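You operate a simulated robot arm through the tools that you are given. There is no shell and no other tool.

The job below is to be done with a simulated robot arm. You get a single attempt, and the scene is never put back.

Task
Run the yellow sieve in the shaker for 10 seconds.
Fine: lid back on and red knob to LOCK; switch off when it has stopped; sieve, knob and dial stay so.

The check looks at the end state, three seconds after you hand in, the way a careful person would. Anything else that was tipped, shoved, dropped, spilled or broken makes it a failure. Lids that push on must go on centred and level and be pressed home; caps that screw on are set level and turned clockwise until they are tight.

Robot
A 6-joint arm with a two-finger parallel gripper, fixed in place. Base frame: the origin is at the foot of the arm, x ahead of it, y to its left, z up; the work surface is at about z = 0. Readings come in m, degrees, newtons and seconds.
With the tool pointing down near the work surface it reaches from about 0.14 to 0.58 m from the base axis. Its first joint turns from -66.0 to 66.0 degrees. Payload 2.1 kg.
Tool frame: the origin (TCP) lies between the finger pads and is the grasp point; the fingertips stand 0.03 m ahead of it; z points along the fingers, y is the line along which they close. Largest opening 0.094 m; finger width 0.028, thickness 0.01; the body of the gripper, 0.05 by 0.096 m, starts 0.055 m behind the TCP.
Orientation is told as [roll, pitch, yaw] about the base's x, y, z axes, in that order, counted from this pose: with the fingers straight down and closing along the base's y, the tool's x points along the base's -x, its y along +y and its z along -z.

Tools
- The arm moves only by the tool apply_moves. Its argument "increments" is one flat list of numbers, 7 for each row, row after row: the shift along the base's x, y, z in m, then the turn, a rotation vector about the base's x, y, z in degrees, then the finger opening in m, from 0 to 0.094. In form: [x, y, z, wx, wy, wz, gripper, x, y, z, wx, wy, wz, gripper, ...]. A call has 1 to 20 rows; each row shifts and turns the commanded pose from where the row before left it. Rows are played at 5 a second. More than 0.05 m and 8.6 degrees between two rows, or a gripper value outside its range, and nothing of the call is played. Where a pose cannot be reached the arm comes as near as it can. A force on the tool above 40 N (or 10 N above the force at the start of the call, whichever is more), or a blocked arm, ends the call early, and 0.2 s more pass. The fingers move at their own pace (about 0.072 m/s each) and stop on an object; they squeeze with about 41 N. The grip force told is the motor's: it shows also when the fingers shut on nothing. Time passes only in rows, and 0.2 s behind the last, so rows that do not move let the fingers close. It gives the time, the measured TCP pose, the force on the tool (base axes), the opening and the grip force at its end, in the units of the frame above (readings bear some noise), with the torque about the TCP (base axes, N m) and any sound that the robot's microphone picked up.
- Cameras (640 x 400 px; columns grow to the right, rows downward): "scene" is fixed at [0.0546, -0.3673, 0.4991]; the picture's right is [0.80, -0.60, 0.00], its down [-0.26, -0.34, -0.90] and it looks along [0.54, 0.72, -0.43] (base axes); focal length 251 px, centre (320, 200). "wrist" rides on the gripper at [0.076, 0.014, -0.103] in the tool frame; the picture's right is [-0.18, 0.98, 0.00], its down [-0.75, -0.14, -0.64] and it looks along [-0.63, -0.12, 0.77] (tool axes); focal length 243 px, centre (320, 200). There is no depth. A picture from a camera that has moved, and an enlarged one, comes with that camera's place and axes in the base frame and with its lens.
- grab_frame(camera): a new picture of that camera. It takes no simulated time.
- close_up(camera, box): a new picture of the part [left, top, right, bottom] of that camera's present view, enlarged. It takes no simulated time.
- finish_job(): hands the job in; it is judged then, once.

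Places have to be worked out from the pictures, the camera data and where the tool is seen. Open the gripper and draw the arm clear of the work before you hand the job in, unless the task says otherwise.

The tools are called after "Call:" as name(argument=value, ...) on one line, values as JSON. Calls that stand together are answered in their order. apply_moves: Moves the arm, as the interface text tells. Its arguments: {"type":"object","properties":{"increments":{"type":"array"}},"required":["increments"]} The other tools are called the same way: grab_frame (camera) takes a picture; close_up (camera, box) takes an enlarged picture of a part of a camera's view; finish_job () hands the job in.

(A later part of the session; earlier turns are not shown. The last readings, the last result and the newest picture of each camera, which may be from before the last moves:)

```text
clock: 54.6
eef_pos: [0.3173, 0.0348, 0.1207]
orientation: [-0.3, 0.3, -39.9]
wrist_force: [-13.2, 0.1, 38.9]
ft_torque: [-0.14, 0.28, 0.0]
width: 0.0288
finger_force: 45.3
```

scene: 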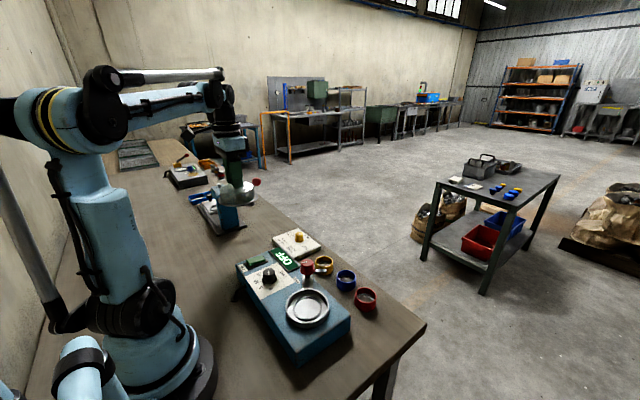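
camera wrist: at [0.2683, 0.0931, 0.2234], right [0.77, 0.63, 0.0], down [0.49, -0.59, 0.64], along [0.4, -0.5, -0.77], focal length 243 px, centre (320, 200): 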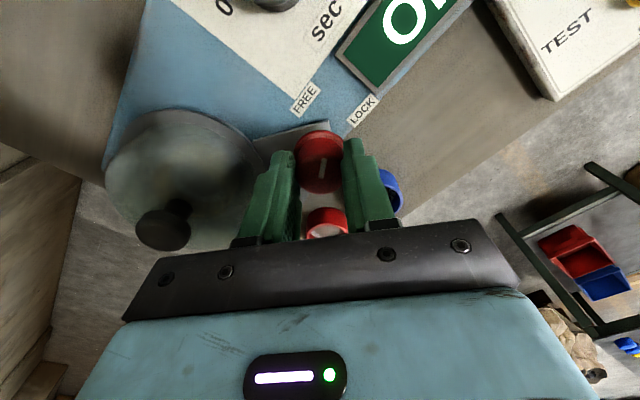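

Call:
apply_moves(increments=[0, 0, 0.0005, 0, 0, 0, 0.02, 0, 0, 0, 0, 0, 0, 0.02])

```text
clock: 55.2
eef_pos: [0.3181, 0.0335, 0.1201]
orientation: [-0.4, 0.2, -40.1]
wrist_force: [-18.8, -0.4, 36.8]
ft_torque: [-0.17, 0.53, -0.02]
width: 0.0288
finger_force: 44.5
```

The forces come from small drifts in the arm against the fixed knob axis. I relieve them by shifting slightly along the measured force direction.

Call:
apply_moves(increments=[-0.0007, 0, 0.0006, 0, 0, 0, 0.02, 0, 0, 0, 0, 0, 0, 0.02])

```text
clock: 55.8
eef_pos: [0.3177, 0.035, 0.1206]
orientation: [-0.2, 0.0, -40.0]
wrist_force: [-8.4, 0.8, -3.7]
ft_torque: [0.65, 1.04, -0.02]
width: 0.0292
finger_force: 45.4
```

Forces are low again. I keep turning clockwise in steps.

Call:
apply_moves(increments=[-0.0003, 0, 0, 0, 0, -8, 0.02, 0, 0, 0, 0, 0, -8, 0.02, 0, 0, 0, 0, 0, -8, 0.02, 0, 0, 0, 0, 0, 0, 0.02])

Call:
close_up(camera="scene", box=[280, 240, 350, 300])

Call:
grab_frame(camera="wrist")

```text
clock: 56.8
eef_pos: [0.3182, 0.0342, 0.1202]
orientation: [-0.1, 0.0, -64.1]
wrist_force: [4.2, 0.7, -33.0]
ft_torque: [-0.02, -0.16, 0.03]
width: 0.0289
finger_force: 44.6
```

```text
6.67 times, centred on (315, 270) of scene
camera zoom: at [0.0547, -0.3673, 0.4991], right [0.8, -0.6, 0.0], down [-0.26, -0.34, -0.9], along [0.54, 0.72, -0.43], focal length 1671 px, centre (353, -267)
```

zoom: 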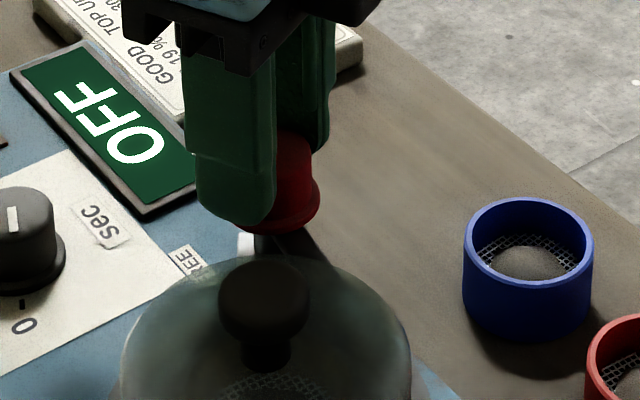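

```text
taken
camera wrist: at [0.2976, 0.1082, 0.223], right [0.96, 0.26, 0.0], down [0.2, -0.74, 0.64], along [0.17, -0.62, -0.77], focal length 243 px, centre (320, 200)
```

wrist: 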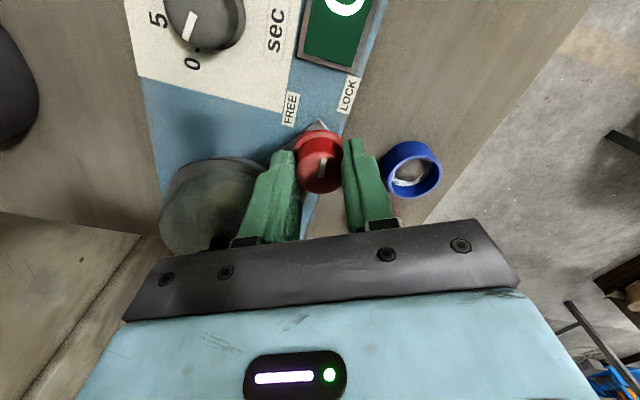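

The turn is at 64° and the tab is nearing the lid. I ease down half a millimetre and continue.

Call:
apply_moves(increments=[0, 0, -0.0004, 0, 0, 0, 0.02, 0, 0, 0, 0, 0, -8, 0.02, 0, 0, 0, 0, 0, -8, 0.02, 0, 0, 0, 0, 0, 0, 0.02])

Call:
close_up(camera="scene", box=[280, 240, 350, 300])

Call:
close_up(camera="wrist", box=[220, 60, 420, 240])

```text
clock: 57.8
eef_pos: [0.3177, 0.0355, 0.1217]
orientation: [0.0, -0.1, -80.1]
wrist_force: [16.6, 2.4, 18.4]
ft_torque: [-0.22, -0.39, 0.02]
width: 0.0289
finger_force: 44.5
```

```text
6.67 times, centred on (315, 270) of scene
camera zoom: at [0.0546, -0.3673, 0.4992], right [0.8, -0.6, 0.0], down [-0.26, -0.34, -0.9], along [0.54, 0.72, -0.43], focal length 1671 px, centre (353, -267)
```

zoom: 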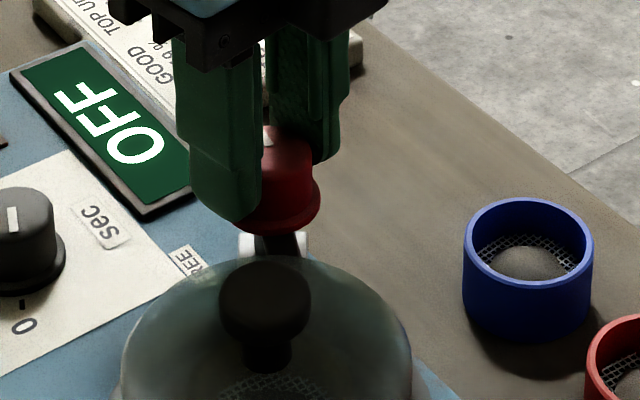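

```text
2.22 times, centred on (320, 150) of wrist
camera zoom: at [0.3194, 0.1106, 0.2232], right [1.0, -0.01, 0.0], down [-0.01, -0.77, 0.64], along [-0.01, -0.64, -0.77], focal length 539 px, centre (320, 311)
```

zoom: 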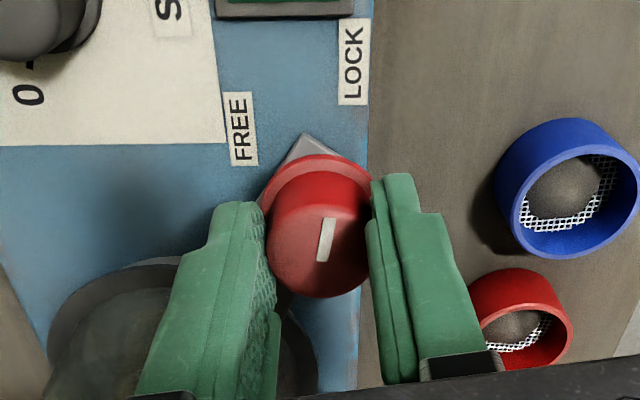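

The mark is at about 80° of turn and points nearly at LOCK, with no rotational resistance yet. I relieve the side force and turn the last part slowly while feeling for a stop.

Call:
apply_moves(increments=[0.0005, 0, 0.0002, 0, 0, -4, 0.02, 0, 0, 0, 0, 0, -4, 0.02, 0, 0, 0, 0, 0, 0, 0.02])

Call:
close_up(camera="wrist", box=[220, 60, 420, 240])

```text
clock: 58.4
eef_pos: [0.32, 0.0334, 0.1214]
orientation: [0.0, -0.1, -87.4]
wrist_force: [-1.2, 2.1, 4.3]
ft_torque: [-0.22, 0.02, 0.01]
width: 0.0289
finger_force: 44.4
stopped in row 3: the force on the tool passed its limit at 41 N (the readings are from after the stop); the commanded pose is now the measured one
```

```text
2.22 times, centred on (320, 150) of wrist
camera zoom: at [0.33, 0.1098, 0.2231], right [0.99, -0.14, 0.0], down [-0.11, -0.76, 0.64], along [-0.09, -0.63, -0.77], focal length 539 px, centre (320, 311)
```

zoom: 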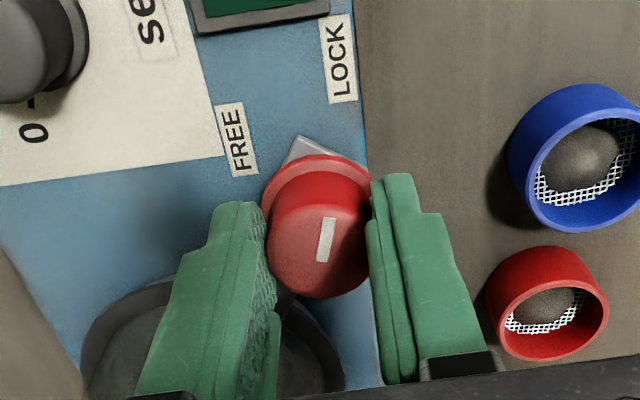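

Call:
apply_moves(increments=[0, 0, 0, 0, 0, -2, 0.02, 0, 0, 0, 0, 0, -2, 0.02, 0, 0, 0, 0, 0, 0, 0.02])

Call:
close_up(camera="wrist", box=[220, 60, 420, 240])

Call:
close_up(camera="scene", box=[280, 240, 350, 300])

```text
clock: 59.2
eef_pos: [0.319, 0.0343, 0.1213]
orientation: [0.2, 0.1, -91.6]
wrist_force: [8.2, 2.1, 15.3]
ft_torque: [0.06, -0.24, 0.43]
width: 0.0288
finger_force: 45.1
```

```text
2.22 times, centred on (320, 150) of wrist
camera zoom: at [0.3351, 0.1092, 0.2231], right [0.98, -0.21, 0.0], down [-0.16, -0.75, 0.64], along [-0.13, -0.63, -0.77], focal length 539 px, centre (320, 311)
```

zoom: 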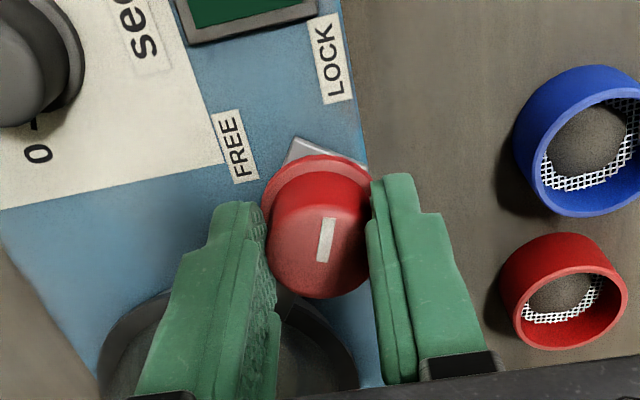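

```text
6.67 times, centred on (315, 270) of scene
camera zoom: at [0.0546, -0.3673, 0.4991], right [0.8, -0.6, 0.0], down [-0.26, -0.34, -0.9], along [0.54, 0.72, -0.43], focal length 1671 px, centre (353, -267)
```

zoom: 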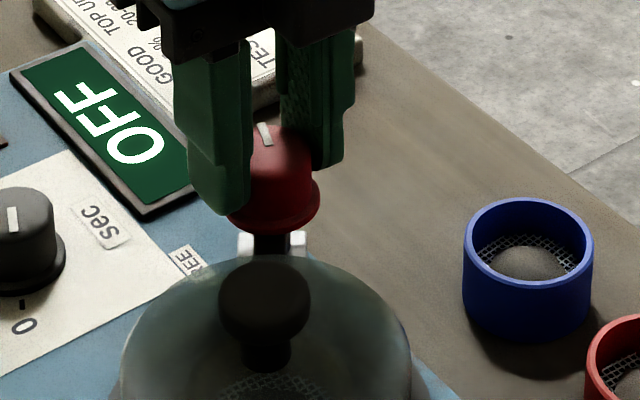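

A clockwise stop torque of 0.43 N·m has appeared at about 90° of turn, with the mark toward LOCK and the tab over the lid. I open and rise clear.

Call:
apply_moves(increments=[0, 0, 0, 0, 0, 1, 0.02, 0, 0, 0, 0, 0, 0, 0.04, 0, 0, 0, 0, 0, 0, 0.055, 0, 0, 0.02, 0, 0, 0, 0.055, 0, 0, 0.04, 0, 0, 0, 0.055, 0, 0.02, 0.04, 0, 0, 8, 0.055, 0, 0.02, 0, 0, 0, 8, 0.055, 0, 0, 0, 0, 0, 8, 0.055])

Call:
close_up(camera="scene", box=[270, 230, 350, 310])

Call:
grab_frame(camera="wrist")

```text
clock: 61.0
eef_pos: [0.3184, 0.0738, 0.2207]
orientation: [0.1, 0.0, -66.5]
wrist_force: [0.7, -1.2, -0.1]
ft_torque: [0.03, 0.01, 0.0]
width: 0.0549
finger_force: 0.1
```

```text
5.00 times, centred on (310, 270) of scene
camera zoom: at [0.0546, -0.3673, 0.4991], right [0.8, -0.6, 0.0], down [-0.26, -0.34, -0.9], along [0.54, 0.72, -0.43], focal length 1253 px, centre (370, -150)
```

zoom: 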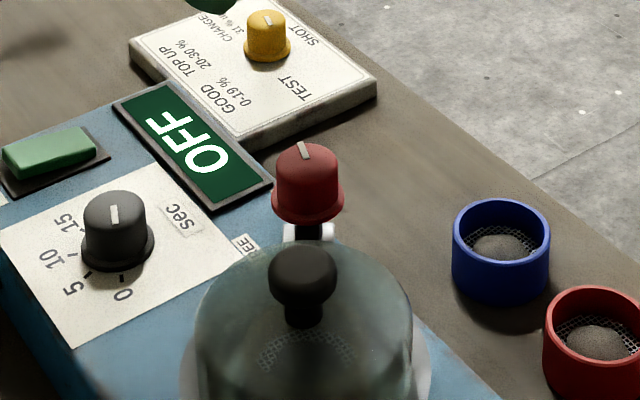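

```text
taken
camera wrist: at [0.3009, 0.1479, 0.3229], right [0.97, 0.22, 0.0], down [0.17, -0.75, 0.64], along [0.14, -0.63, -0.77], focal length 243 px, centre (320, 200)
```

wrist: 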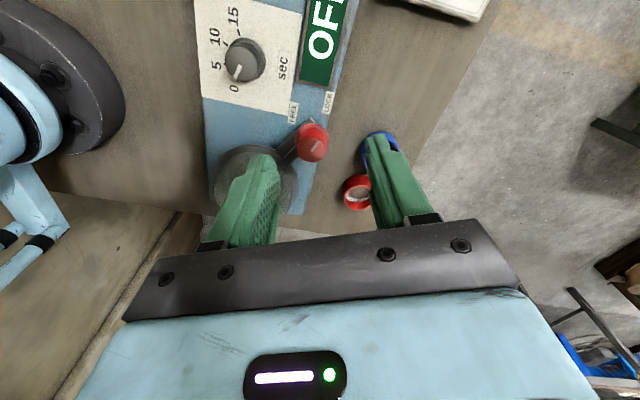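

The knob reads LOCK and the tab is over the lid flange. Next is the dial at about (0.24, 0.088): 0 to 10 is about 93° clockwise, so I pre-rotate the wrist to about +45° to leave room to turn back.

Call:
apply_moves(increments=[-0.006, 0.001, 0, 0, 0, 8, 0.055, -0.006, 0.001, 0, 0, 0, 8, 0.055, -0.006, 0.001, 0, 0, 0, 8, 0.055, -0.006, 0.001, 0, 0, 0, 8, 0.055, -0.006, 0.001, 0, 0, 0, 8, 0.055, -0.006, 0.001, 0, 0, 0, 8, 0.055, -0.006, 0.001, 0, 0, 0, 8, 0.055, -0.006, 0.001, 0, 0, 0, 8, 0.055, -0.006, 0.001, 0, 0, 0, 8, 0.055, -0.006, 0.001, 0, 0, 0, 8, 0.055, -0.006, 0.001, 0, 0, 0, 8, 0.055, -0.006, 0.001, 0, 0, 0, 8, 0.055, -0.006, 0.001, -0.02, 0, 0, 8, 0.055, 0, 0.001, -0.03, 0, 0, 7.5, 0.055, 0, 0, 0, 0, 0, 0, 0.055])

Call:
grab_frame(camera="wrist")

Call:
close_up(camera="scene", box=[220, 230, 320, 310])

```text
clock: 64.2
eef_pos: [0.2407, 0.0876, 0.1709]
orientation: [0.0, 0.0, 45.0]
wrist_force: [0.0, 1.0, 0.3]
ft_torque: [0.03, 0.01, 0.0]
width: 0.055
finger_force: 0.1
```

```text
taken
camera wrist: at [0.1765, 0.0425, 0.273], right [-0.56, 0.83, 0.0], down [0.63, 0.43, 0.64], along [0.53, 0.36, -0.77], focal length 243 px, centre (320, 200)
```

wrist: 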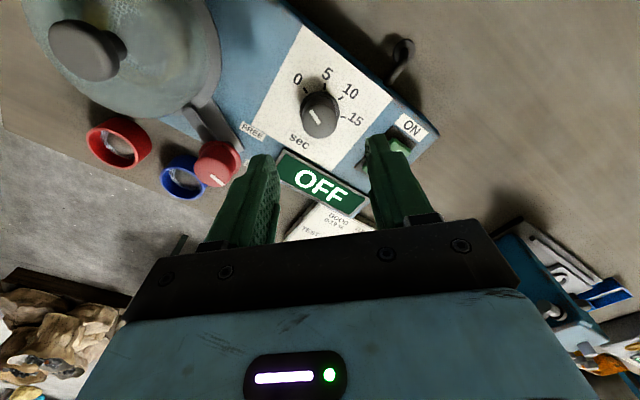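

```text
5.00 times, centred on (270, 270) of scene
camera zoom: at [0.0546, -0.3673, 0.4991], right [0.8, -0.6, 0.0], down [-0.26, -0.34, -0.9], along [0.54, 0.72, -0.43], focal length 1253 px, centre (570, -150)
```

zoom: 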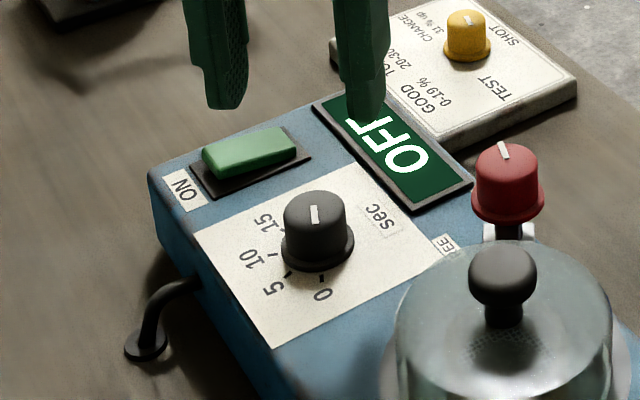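

Call:
close_up(camera="wrist", box=[250, 40, 400, 170])

```text
3.08 times, centred on (325, 105) of wrist
camera zoom: at [0.1765, 0.0425, 0.273], right [-0.56, 0.83, 0.0], down [0.63, 0.43, 0.64], along [0.53, 0.36, -0.77], focal length 746 px, centre (305, 492)
```

zoom: 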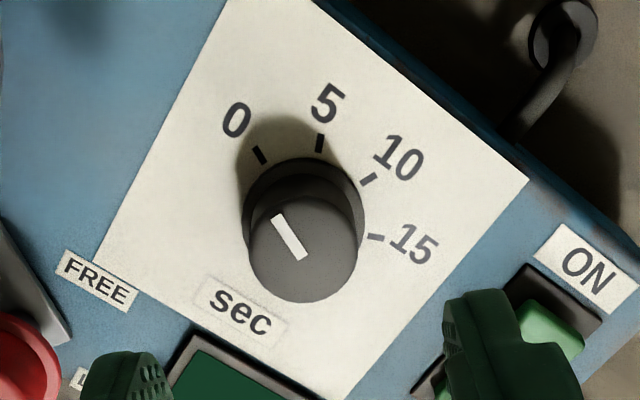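

The dial's mark points at 0, the 10 tick is about 93° clockwise from it, and its axis is near (0.2403, 0.0867) with its top at about 0.082. I go down around it and check before closing.

Call:
apply_moves(increments=[-0.0004, -0.0008, -0.03, 0, 0, 0, 0.055, 0, 0, -0.03, 0, 0, 0, 0.055, 0, 0, 0, 0, 0, 0, 0.055])

Call:
close_up(camera="wrist", box=[230, 60, 410, 220])

Call:
close_up(camera="scene", box=[220, 230, 320, 310])

```text
clock: 65.0
eef_pos: [0.241, 0.0876, 0.1117]
orientation: [0.0, 0.1, 44.8]
wrist_force: [0.3, -0.5, 0.7]
ft_torque: [0.03, 0.01, -0.03]
width: 0.0548
finger_force: 0.1
```

```text
2.50 times, centred on (320, 140) of wrist
camera zoom: at [0.1773, 0.0422, 0.2137], right [-0.56, 0.83, 0.0], down [0.63, 0.43, 0.64], along [0.53, 0.36, -0.77], focal length 606 px, centre (320, 350)
```

zoom: 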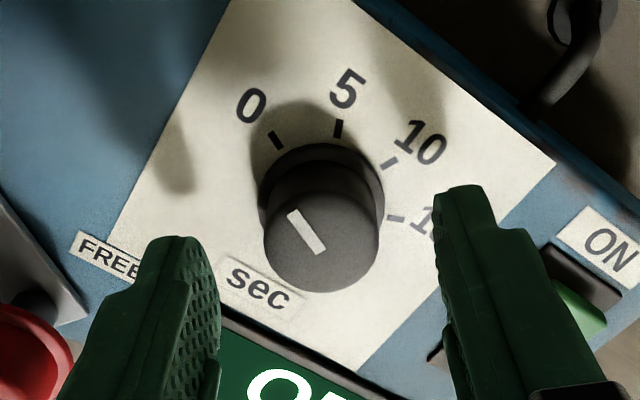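

```text
5.00 times, centred on (270, 270) of scene
camera zoom: at [0.0546, -0.3673, 0.4991], right [0.8, -0.6, 0.0], down [-0.26, -0.34, -0.9], along [0.54, 0.72, -0.43], focal length 1253 px, centre (570, -150)
```

zoom: 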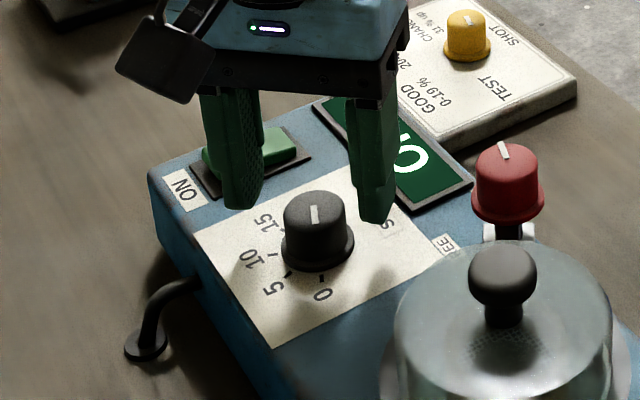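

Call:
apply_moves(increments=[-0.0012, -0.0007, -0.008, 0, 0, 0, 0.05, 0, 0, -0.008, 0, 0, 0, 0.05, 0, 0, 0, 0, 0, 0, 0.05, 0, 0, 0, 0, 0, 0, 0.035, 0, 0, 0, 0, 0, 0, 0.02, 0, 0, 0, 0, 0, 0, 0.02])

Call:
close_up(camera="wrist", box=[230, 60, 410, 220])

Call:
close_up(camera="scene", box=[220, 230, 320, 310])

```text
clock: 66.4
eef_pos: [0.2412, 0.0857, 0.0958]
orientation: [-0.1, 0.0, 44.8]
wrist_force: [14.3, -11.2, -13.0]
ft_torque: [-0.38, -0.33, -0.08]
width: 0.0289
finger_force: 44.7
```

```text
2.50 times, centred on (320, 140) of wrist
camera zoom: at [0.1756, 0.0416, 0.1969], right [-0.56, 0.83, 0.0], down [0.63, 0.43, 0.64], along [0.53, 0.36, -0.77], focal length 606 px, centre (320, 350)
```

zoom: 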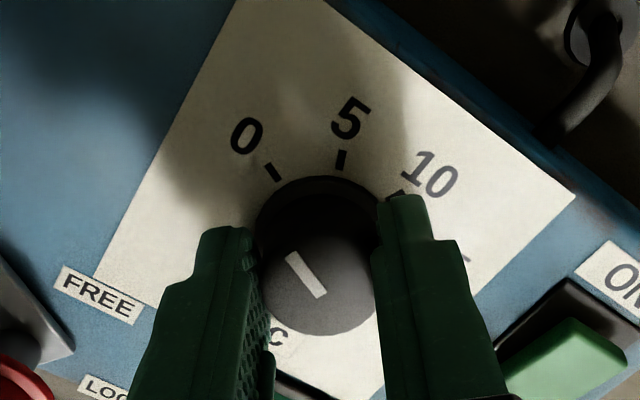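

```text
5.00 times, centred on (270, 270) of scene
camera zoom: at [0.0546, -0.3673, 0.4991], right [0.8, -0.6, 0.0], down [-0.26, -0.34, -0.9], along [0.54, 0.72, -0.43], focal length 1253 px, centre (570, -150)
```

zoom: 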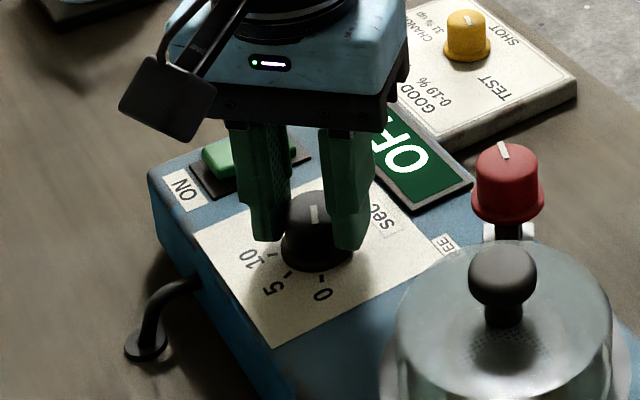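

The dial is gripped at 0.029 m with a small side load. I relieve that load and begin the clockwise turn.

Call:
apply_moves(increments=[0.0004, -0.0003, -0.0001, 0, 0, 0, 0.02, 0, 0, 0, 0, 0, -6, 0.02, 0, 0, 0, 0, 0, -8, 0.02, 0, 0, 0, 0, 0, -8, 0.02, 0, 0, 0, 0, 0, 0, 0.02])

Call:
close_up(camera="wrist", box=[230, 60, 410, 220])

```text
clock: 67.0
eef_pos: [0.2406, 0.0867, 0.0944]
orientation: [-0.2, 0.1, 41.0]
wrist_force: [-2.6, -0.7, 5.3]
ft_torque: [0.28, -0.32, 0.04]
width: 0.0287
finger_force: 44.9
stopped in row 2: the force on the tool passed its limit at 41 N (the readings are from after the stop); the commanded pose is now the measured one
```

```text
2.50 times, centred on (320, 140) of wrist
camera zoom: at [0.1732, 0.0461, 0.1971], right [-0.51, 0.86, 0.0], down [0.66, 0.39, 0.64], along [0.55, 0.32, -0.77], focal length 606 px, centre (320, 350)
```

zoom: 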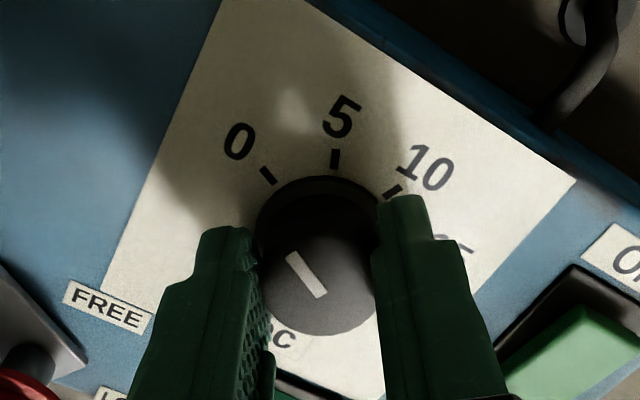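

Call:
apply_moves(increments=[0, 0, 0.0003, 0, 0, -8, 0.02, 0, 0, 0, 0, 0, -8, 0.02, 0, 0, 0, 0, 0, -8, 0.02])

```text
clock: 67.8
eef_pos: [0.2397, 0.0869, 0.0954]
orientation: [0.0, 0.1, 16.9]
wrist_force: [-1.4, 13.4, -29.2]
ft_torque: [0.45, -0.49, 0.04]
width: 0.0289
finger_force: 45.2
```

Call:
apply_moves(increments=[0, 0.0002, -0.0003, 0, 0, -8, 0.02, 0, 0, 0, 0, 0, -8, 0.02, 0, 0, 0, 0, 0, -8, 0.02])

Call:
close_up(camera="wrist", box=[230, 60, 410, 220])

```text
clock: 68.6
eef_pos: [0.2409, 0.0879, 0.0954]
orientation: [0.2, 0.3, -7.2]
wrist_force: [-2.5, 19.4, 1.3]
ft_torque: [0.56, 1.03, 0.07]
width: 0.029
finger_force: 45.4
```

```text
2.50 times, centred on (320, 140) of wrist
camera zoom: at [0.1661, 0.1105, 0.1978], right [0.31, 0.95, 0.0], down [0.73, -0.24, 0.64], along [0.61, -0.19, -0.77], focal length 606 px, centre (320, 350)
```

zoom: 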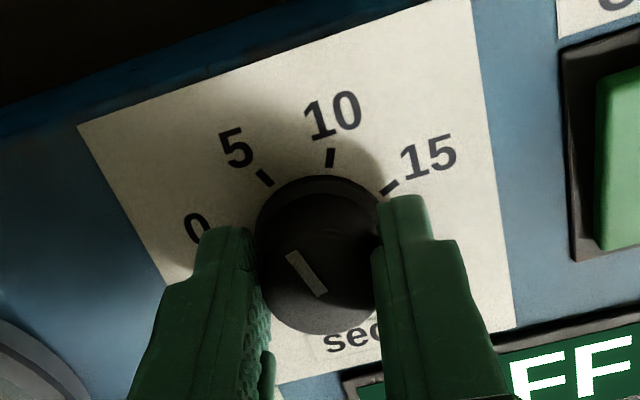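

The dial follows with no slip and is now about at 5. I continue.

Call:
apply_moves(increments=[0, 0.0005, 0, 0, 0, -8, 0.02, 0, 0, 0, 0, 0, -8, 0.02, 0, 0, 0, 0, 0, -8, 0.02])

```text
clock: 69.6
eef_pos: [0.2413, 0.0885, 0.0955]
orientation: [0.5, 0.4, -31.1]
wrist_force: [-1.9, 2.3, 1.9]
ft_torque: [-0.26, -0.37, 0.01]
width: 0.0288
finger_force: 44.9
stopped in row 3: the force on the tool passed its limit at 40 N (the readings are from after the stop); the commanded pose is now the measured one
```

Call:
apply_moves(increments=[0, 0, 0, -0.3, -0.3, -7, 0.02, 0, 0, 0, 0, 0, -7, 0.02])

Call:
close_up(camera="wrist", box=[230, 60, 410, 220])

Call:
close_up(camera="scene", box=[220, 230, 320, 310])

```text
clock: 70.2
eef_pos: [0.2399, 0.0901, 0.0942]
orientation: [0.5, 0.2, -45.2]
wrist_force: [0.2, 17.5, -8.0]
ft_torque: [0.38, 0.2, 0.09]
width: 0.0289
finger_force: 45.5
```

```text
2.50 times, centred on (320, 140) of wrist
camera zoom: at [0.1959, 0.1517, 0.1977], right [0.83, 0.56, 0.01], down [0.43, -0.64, 0.64], along [0.37, -0.52, -0.77], focal length 606 px, centre (320, 350)
```

zoom: 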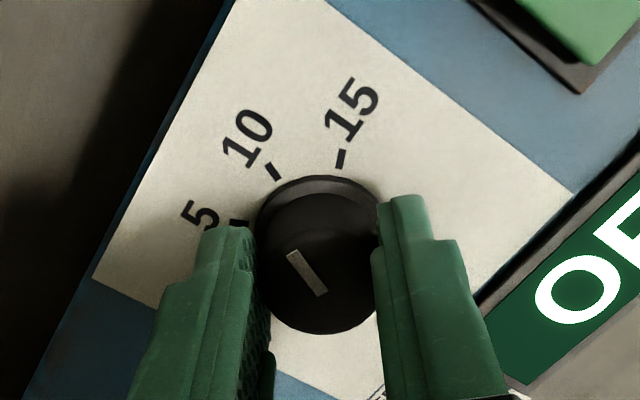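

```text
5.00 times, centred on (270, 270) of scene
camera zoom: at [0.0546, -0.3673, 0.4991], right [0.8, -0.6, 0.0], down [-0.26, -0.34, -0.9], along [0.54, 0.72, -0.43], focal length 1253 px, centre (570, -150)
```

zoom: 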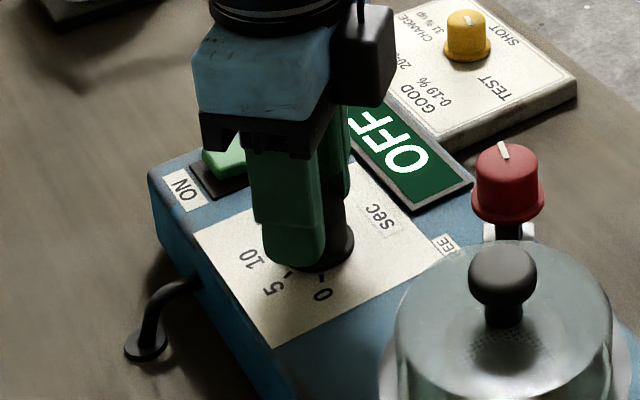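

The 10 tick now sits exactly where the 0 tick sat relative to the mark when I gripped it, after exactly 90° of turn, so the dial is at 10. I release and rise.

Call:
apply_moves(increments=[0, 0.0003, 0, 0, 0, 0, 0.02, 0, 0, 0, 0, 0, 0, 0.035, 0, 0, 0, 0, 0, 0, 0.05, 0, 0, 0.02, 0, 0, 0, 0.05, 0, 0, 0.04, 0, 0, 0, 0.05, 0, 0, 0.03, 0, 0, 5, 0.05, 0, 0, 0, 0, 0, 8, 0.05])

Call:
close_up(camera="wrist", box=[200, 20, 440, 200])

Call:
close_up(camera="scene", box=[220, 230, 320, 310])

```text
clock: 71.8
eef_pos: [0.2394, 0.0894, 0.1869]
orientation: [0.4, 0.1, -32.0]
wrist_force: [0.4, 0.9, 0.1]
ft_torque: [-0.02, 0.02, 0.0]
width: 0.0501
finger_force: 0.0
```

```text
2.22 times, centred on (320, 110) of wrist
camera zoom: at [0.1807, 0.1397, 0.288], right [0.68, 0.74, 0.01], down [0.56, -0.52, 0.64], along [0.47, -0.43, -0.77], focal length 539 px, centre (320, 400)
```

zoom: 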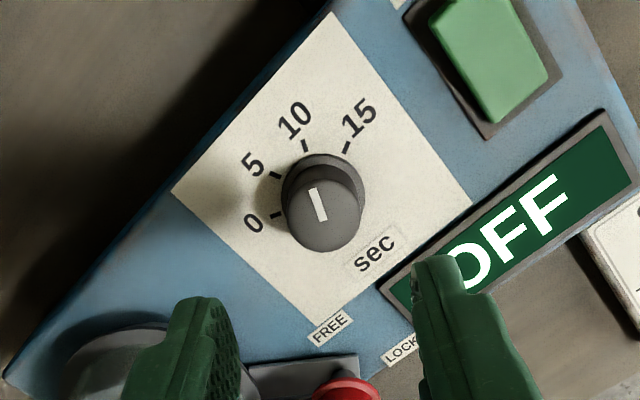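

```text
5.00 times, centred on (270, 270) of scene
camera zoom: at [0.0546, -0.3673, 0.4991], right [0.8, -0.6, 0.0], down [-0.26, -0.34, -0.9], along [0.54, 0.72, -0.43], focal length 1253 px, centre (570, -150)
```

zoom: 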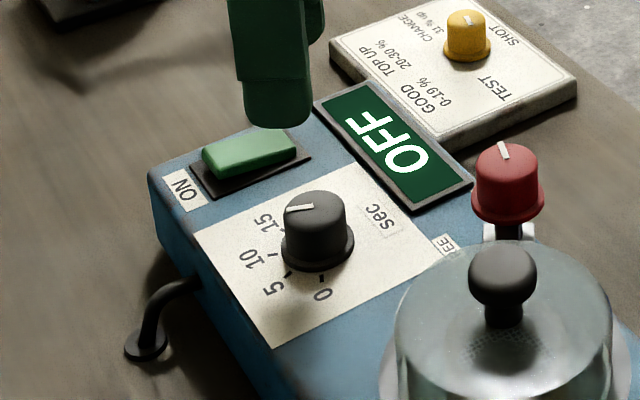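

The dial reads 10. I look closely at the green switch to see which end is raised.

Call:
close_up(camera="scene", box=[240, 248, 290, 280])

Call:
close_up(camera="wrist", box=[370, 10, 460, 90])

```text
12.50 times, centred on (265, 264) of scene
camera zoom: at [0.0546, -0.3673, 0.4991], right [0.8, -0.6, 0.0], down [-0.26, -0.34, -0.9], along [0.54, 0.72, -0.43], focal length 3133 px, centre (1008, -600)
```

zoom: 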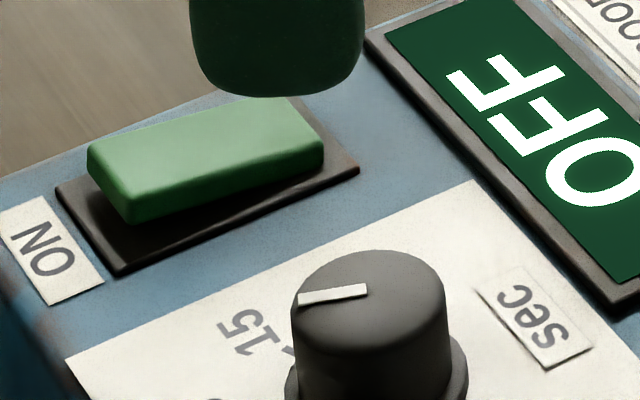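

```text
5.00 times, centred on (415, 50) of wrist
camera zoom: at [0.1807, 0.1397, 0.288], right [0.68, 0.74, 0.01], down [0.56, -0.52, 0.64], along [0.47, -0.43, -0.77], focal length 1213 px, centre (-155, 950)
```

zoom: 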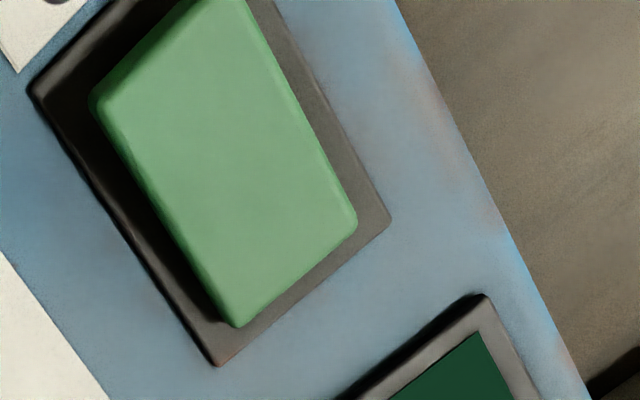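

The ON end, on the -x side by the label, is raised. The rocker spans x 0.217–0.261 and y 0.154–0.173. I close the fingers and line them up over the ON end at about (0.220, 0.1635).

Call:
apply_moves(increments=[-0.004, 0.015, 0, -0.4, 0, 8, 0.02, -0.004, 0.02, 0, 0, 0, 8, 0.0, -0.004, 0.02, 0, 0, 0, 8, 0.0, -0.004, 0.0135, 0, 0, 0, 8, 0.0, -0.0035, 0.005, -0.03, 0, 0, 0, 0.0, 0, 0, -0.03, 0, 0, 0, 0, 0, 0, 0, 0, 0, 0, 0])

Call:
close_up(camera="scene", box=[230, 220, 300, 290])

Call:
grab_frame(camera="wrist")

```text
clock: 73.4
eef_pos: [0.2196, 0.1627, 0.1245]
orientation: [0.2, -0.1, -0.1]
wrist_force: [0.0, -0.3, 0.0]
ft_torque: [-0.03, 0.01, -0.01]
width: 0.0001
finger_force: 32.7
```

```text
5.71 times, centred on (265, 255) of scene
camera zoom: at [0.0546, -0.3673, 0.4991], right [0.8, -0.6, 0.0], down [-0.26, -0.34, -0.9], along [0.54, 0.72, -0.43], focal length 1432 px, centre (634, -114)
```

zoom: 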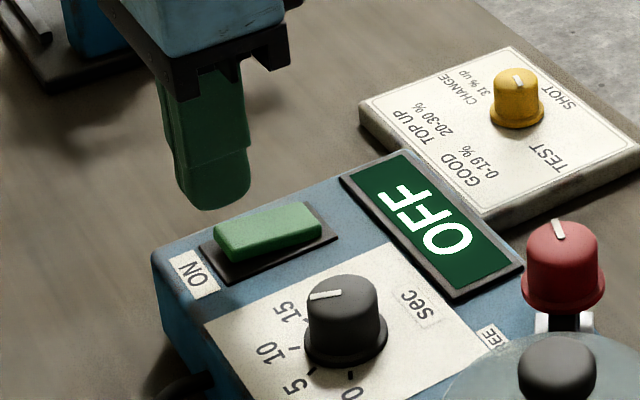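

```text
taken
camera wrist: at [0.1434, 0.1761, 0.2273], right [0.19, 0.98, 0.0], down [0.75, -0.14, 0.64], along [0.63, -0.12, -0.77], focal length 243 px, centre (320, 200)
```

wrist: 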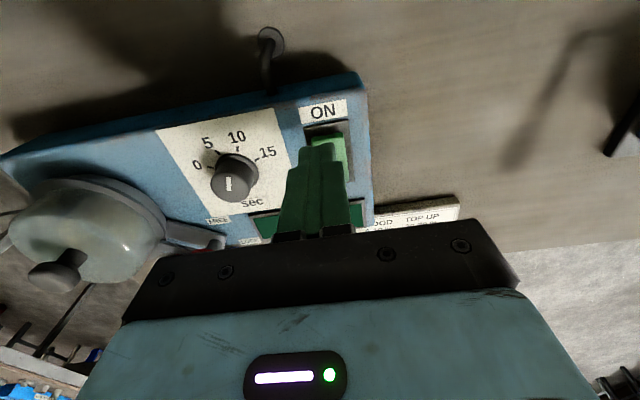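

The tip is right above the ON end. I go down and press it in small steps, listening for a click.

Call:
apply_moves(increments=[0, 0, -0.01, 0, 0, 0, 0, 0, 0, -0.007, 0, 0, 0, 0, 0, 0, -0.002, 0, 0, 0, 0, 0, 0, -0.0015, 0, 0, 0, 0, 0, 0, -0.0015, 0, 0, 0, 0])

Call:
close_up(camera="scene", box=[230, 220, 300, 290])

```text
clock: 74.6
eef_pos: [0.2211, 0.1644, 0.1023]
orientation: [0.2, -0.1, -0.1]
wrist_force: [0.5, -1.2, 0.1]
ft_torque: [-0.01, 0.01, 0.0]
width: 0.0
finger_force: 33.3
```

```text
5.71 times, centred on (265, 255) of scene
camera zoom: at [0.0546, -0.3673, 0.4991], right [0.8, -0.6, 0.0], down [-0.26, -0.34, -0.9], along [0.54, 0.72, -0.43], focal length 1432 px, centre (634, -114)
```

zoom: 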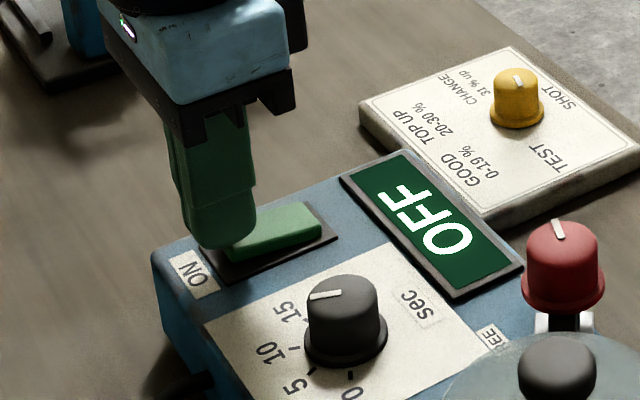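

Call:
apply_moves(increments=[-0.001, -0.0008, -0.001, 0, 0, 0, 0, 0, 0, -0.001, 0, 0, 0, 0, 0, 0, -0.001, 0, 0, 0, 0, 0, 0, -0.001, 0, 0, 0, 0])

Call:
close_up(camera="scene", box=[230, 220, 300, 290])

```text
clock: 75.6
eef_pos: [0.2197, 0.164, 0.0995]
orientation: [0.1, -0.1, -0.1]
wrist_force: [0.6, -0.1, -0.1]
ft_torque: [0.0, 0.03, -0.02]
width: 0.0
finger_force: 32.8
```

```text
5.71 times, centred on (265, 255) of scene
camera zoom: at [0.0546, -0.3673, 0.4991], right [0.8, -0.6, 0.0], down [-0.26, -0.34, -0.9], along [0.54, 0.72, -0.43], focal length 1432 px, centre (634, -114)
```

zoom: 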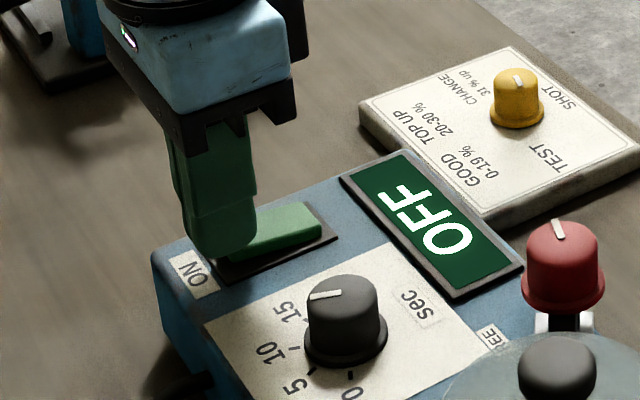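

Call:
apply_moves(increments=[0, 0, -0.001, 0, 0, 0, 0, 0, 0, -0.001, 0, 0, 0, 0, 0, 0, -0.001, 0, 0, 0, 0, 0, 0, -0.001, 0, 0, 0, 0, 0, 0, -0.001, 0, 0, 0, 0])

Call:
close_up(camera="scene", box=[230, 220, 300, 290])

```text
clock: 76.8
eef_pos: [0.2194, 0.1625, 0.0937]
orientation: [-0.1, -0.1, -0.2]
wrist_force: [-2.9, -5.7, 31.7]
ft_torque: [-0.19, -0.37, -0.01]
width: 0.0
finger_force: 32.5
```

```text
5.71 times, centred on (265, 255) of scene
camera zoom: at [0.0545, -0.3674, 0.4991], right [0.8, -0.6, 0.0], down [-0.26, -0.34, -0.9], along [0.54, 0.72, -0.43], focal length 1432 px, centre (634, -114)
```

zoom: 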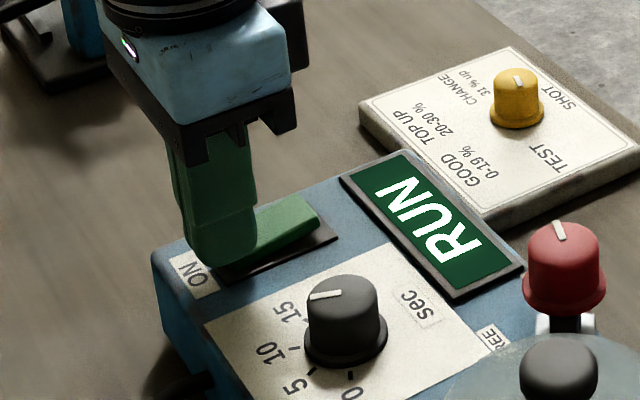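

The display shows RUN and the rocker has flipped. I lift off straight away and wait for the run while watching.

Call:
apply_moves(increments=[0, 0, 0.01, 0, 0, 0, 0, 0, 0, 0.03, 0, 0, 0, 0, 0, 0, 0, 0, 0, 0, 0, 0, 0, 0, 0, 0, 0, 0])

Call:
close_up(camera="scene", box=[220, 220, 360, 340])

```text
clock: 77.8
eef_pos: [0.2175, 0.1643, 0.1332]
orientation: [0.1, -0.1, -0.1]
wrist_force: [-0.4, -0.4, -0.9]
ft_torque: [0.01, -0.01, 0.01]
width: 0.0
finger_force: 32.9
```

```text
3.33 times, centred on (290, 280) of scene
camera zoom: at [0.0546, -0.3673, 0.4991], right [0.8, -0.6, 0.0], down [-0.26, -0.34, -0.9], along [0.54, 0.72, -0.43], focal length 835 px, centre (420, -67)
```

zoom: 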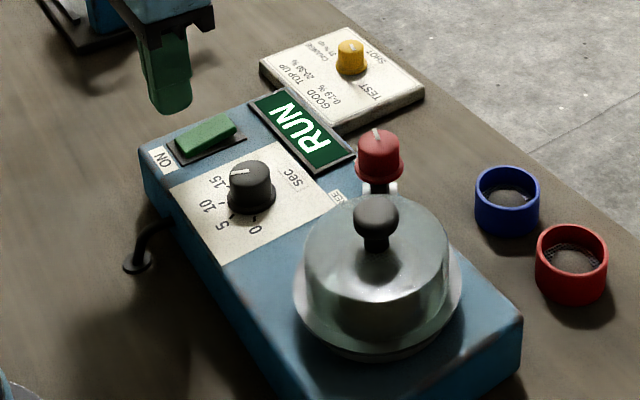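

It's running. While waiting, I shift above the OFF end at about (0.258, 0.1635) and hold.

Call:
apply_moves(increments=[0.02, -0.0005, 0, 0, 0, 0, 0, 0.02, 0, 0, 0, 0, 0, 0, 0, 0, 0, 0, 0, 0, 0, 0, 0, 0, 0, 0, 0, 0, 0, 0, 0, 0, 0, 0, 0, 0, 0, 0, 0, 0, 0, 0, 0, 0, 0, 0, 0, 0, 0, 0, 0, 0, 0, 0, 0, 0, 0, 0, 0, 0, 0, 0, 0, 0, 0, 0, 0, 0, 0, 0, 0, 0, 0, 0, 0, 0, 0, 0, 0, 0, 0, 0, 0, 0, 0, 0, 0, 0, 0, 0, 0, 0, 0, 0, 0, 0, 0, 0, 0, 0, 0, 0, 0, 0, 0, 0, 0, 0, 0, 0, 0, 0, 0, 0, 0, 0, 0, 0, 0, 0, 0, 0, 0, 0, 0, 0, 0, 0, 0, 0, 0, 0, 0])

Call:
close_up(camera="scene", box=[220, 220, 360, 340])

```text
clock: 81.8
eef_pos: [0.2584, 0.1635, 0.1338]
orientation: [0.1, -0.2, 0.0]
wrist_force: [0.2, 0.6, -0.7]
ft_torque: [0.01, 0.02, -0.03]
width: 0.0
finger_force: 32.8
```

```text
3.33 times, centred on (290, 280) of scene
camera zoom: at [0.0546, -0.3673, 0.4991], right [0.8, -0.6, 0.0], down [-0.26, -0.34, -0.9], along [0.54, 0.72, -0.43], focal length 835 px, centre (420, -67)
```

zoom: 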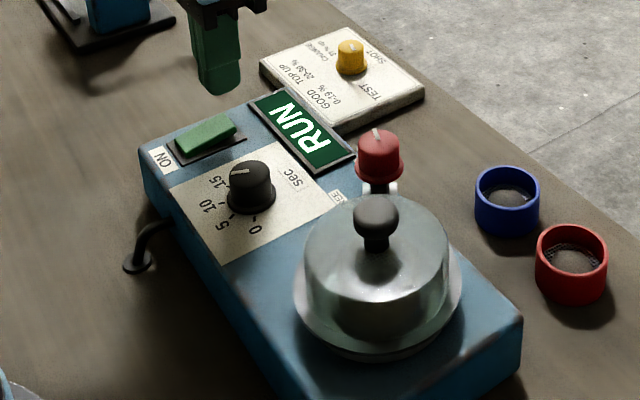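

Call:
apply_moves(increments=[0, 0, 0, 0, 0, 0, 0, 0, 0, 0, 0, 0, 0, 0, 0, 0, 0, 0, 0, 0, 0, 0, 0, 0, 0, 0, 0, 0, 0, 0, 0, 0, 0, 0, 0, 0, 0, 0, 0, 0, 0, 0, 0, 0, 0, 0, 0, 0, 0, 0, 0, 0, 0, 0, 0, 0, 0, 0, 0, 0, 0, 0, 0, 0, 0, 0, 0, 0, 0, 0, 0, 0, 0, 0, 0, 0, 0, 0, 0, 0, 0, 0, 0, 0, 0, 0, 0, 0, 0, 0, 0, 0, 0, 0, 0, 0, 0, 0, 0, 0, 0, 0, 0, 0, 0, 0, 0, 0, 0, 0, 0, 0, 0, 0, 0, 0, 0, 0, 0, 0, 0, 0, 0, 0, 0, 0, 0, 0, 0, 0, 0, 0, 0, 0, 0, 0, 0, 0, 0, 0])

Call:
close_up(camera="scene", box=[220, 220, 360, 340])

Call:
close_up(camera="wrist", box=[100, 0, 420, 220])

```text
clock: 86.0
eef_pos: [0.2593, 0.1637, 0.1336]
orientation: [0.2, -0.1, 0.0]
wrist_force: [-1.2, -0.1, 0.1]
ft_torque: [0.03, 0.01, -0.01]
width: 0.0
finger_force: 33.1
```

```text
3.33 times, centred on (290, 280) of scene
camera zoom: at [0.0546, -0.3673, 0.4991], right [0.8, -0.6, 0.0], down [-0.26, -0.34, -0.9], along [0.54, 0.72, -0.43], focal length 835 px, centre (420, -67)
```

zoom: 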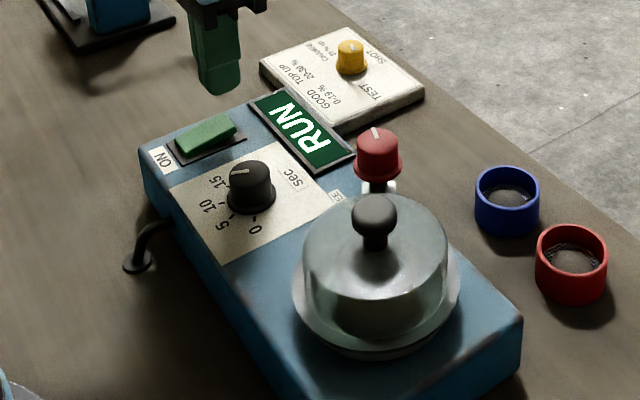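

```text
1.82 times, centred on (260, 110) of wrist
camera zoom: at [0.1818, 0.1769, 0.2353], right [0.19, 0.98, 0.0], down [0.75, -0.14, 0.64], along [0.63, -0.12, -0.77], focal length 441 px, centre (429, 364)
```

zoom: 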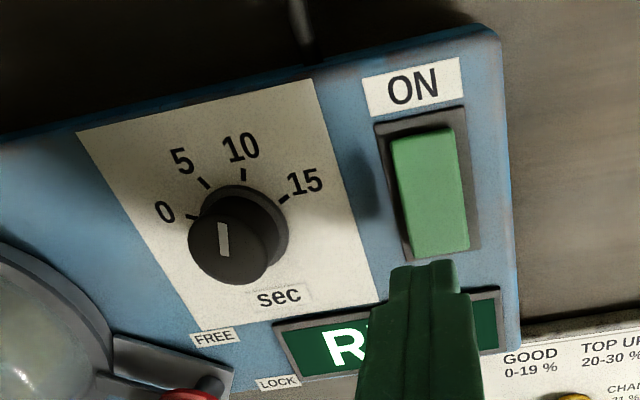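

Still RUN at 86.0 s with the lid shaking in place, and the dial still at 10. I wait further.

Call:
apply_moves(increments=[0, 0, 0, 0, 0, 0, 0, 0, 0, 0, 0, 0, 0, 0, 0, 0, 0, 0, 0, 0, 0, 0, 0, 0, 0, 0, 0, 0, 0, 0, 0, 0, 0, 0, 0, 0, 0, 0, 0, 0, 0, 0])

Call:
close_up(camera="scene", box=[220, 220, 360, 340])

```text
clock: 87.4
eef_pos: [0.2585, 0.1627, 0.1338]
orientation: [0.1, -0.2, -0.1]
wrist_force: [0.3, 0.1, 0.1]
ft_torque: [-0.01, 0.03, 0.01]
width: 0.0
finger_force: 33.4
```

```text
3.33 times, centred on (290, 280) of scene
camera zoom: at [0.0546, -0.3673, 0.4991], right [0.8, -0.6, 0.0], down [-0.26, -0.34, -0.9], along [0.54, 0.72, -0.43], focal length 835 px, centre (420, -67)
```

zoom: 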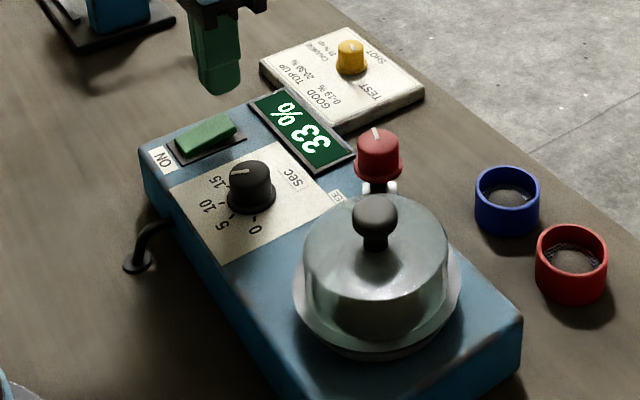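

The run has ended and the display shows 33 %. The task doesn't mention the card's yellow selector, so I leave it alone. I confirm the reading, then press the raised OFF end.

Call:
close_up(camera="scene", box=[255, 240, 315, 285])

Call:
apply_moves(increments=[0, 0.0005, -0.015, 0, 0, 0, 0, 0, 0, -0.012, 0, 0, 0, 0, 0, 0, -0.004, 0, 0, 0, 0, 0, 0, -0.0015, 0, 0, 0, 0, 0, 0, -0.0015, 0, 0, 0, 0])

Call:
close_up(camera="scene", box=[230, 220, 300, 290])

```text
8.89 times, centred on (285, 262) of scene
camera zoom: at [0.0546, -0.3673, 0.4991], right [0.8, -0.6, 0.0], down [-0.26, -0.34, -0.9], along [0.54, 0.72, -0.43], focal length 2228 px, centre (631, -356)
```

zoom: 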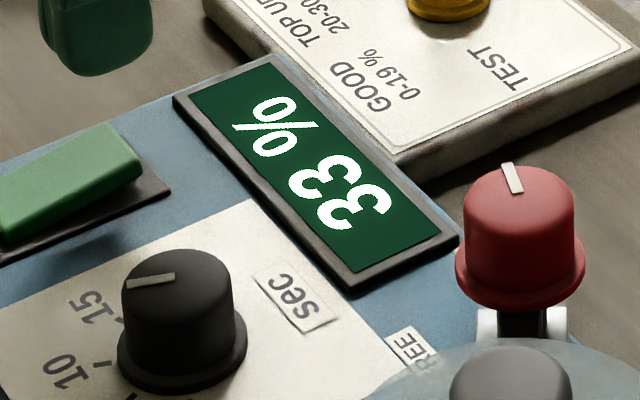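

```text
clock: 88.6
eef_pos: [0.2591, 0.1634, 0.1011]
orientation: [0.1, -0.1, -0.1]
wrist_force: [-0.1, -0.6, -0.3]
ft_torque: [0.02, 0.01, -0.02]
width: 0.0001
finger_force: 32.7
```

```text
5.71 times, centred on (265, 255) of scene
camera zoom: at [0.0546, -0.3673, 0.4991], right [0.8, -0.6, 0.0], down [-0.26, -0.34, -0.9], along [0.54, 0.72, -0.43], focal length 1432 px, centre (634, -114)
```

zoom: 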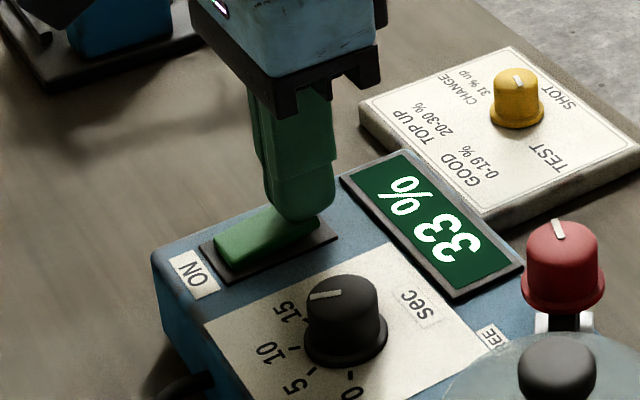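

Call:
apply_moves(increments=[0, 0, -0.001, 0, 0, 0, 0, 0, 0, -0.001, 0, 0, 0, 0, 0, 0, -0.001, 0, 0, 0, 0, 0, 0, -0.001, 0, 0, 0, 0, 0, 0, -0.001, 0, 0, 0, 0])

Call:
close_up(camera="scene", box=[230, 220, 300, 290])

```text
clock: 89.8
eef_pos: [0.262, 0.1627, 0.0953]
orientation: [0.2, -0.1, -0.1]
wrist_force: [2.9, -0.1, 6.4]
ft_torque: [0.01, -0.03, 0.05]
width: 0.0002
finger_force: 32.6
```

```text
5.71 times, centred on (265, 255) of scene
camera zoom: at [0.0546, -0.3673, 0.4991], right [0.8, -0.6, 0.0], down [-0.26, -0.34, -0.9], along [0.54, 0.72, -0.43], focal length 1432 px, centre (634, -114)
```

zoom: 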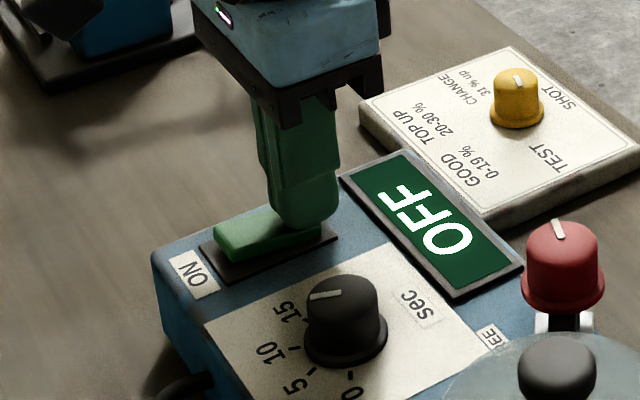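

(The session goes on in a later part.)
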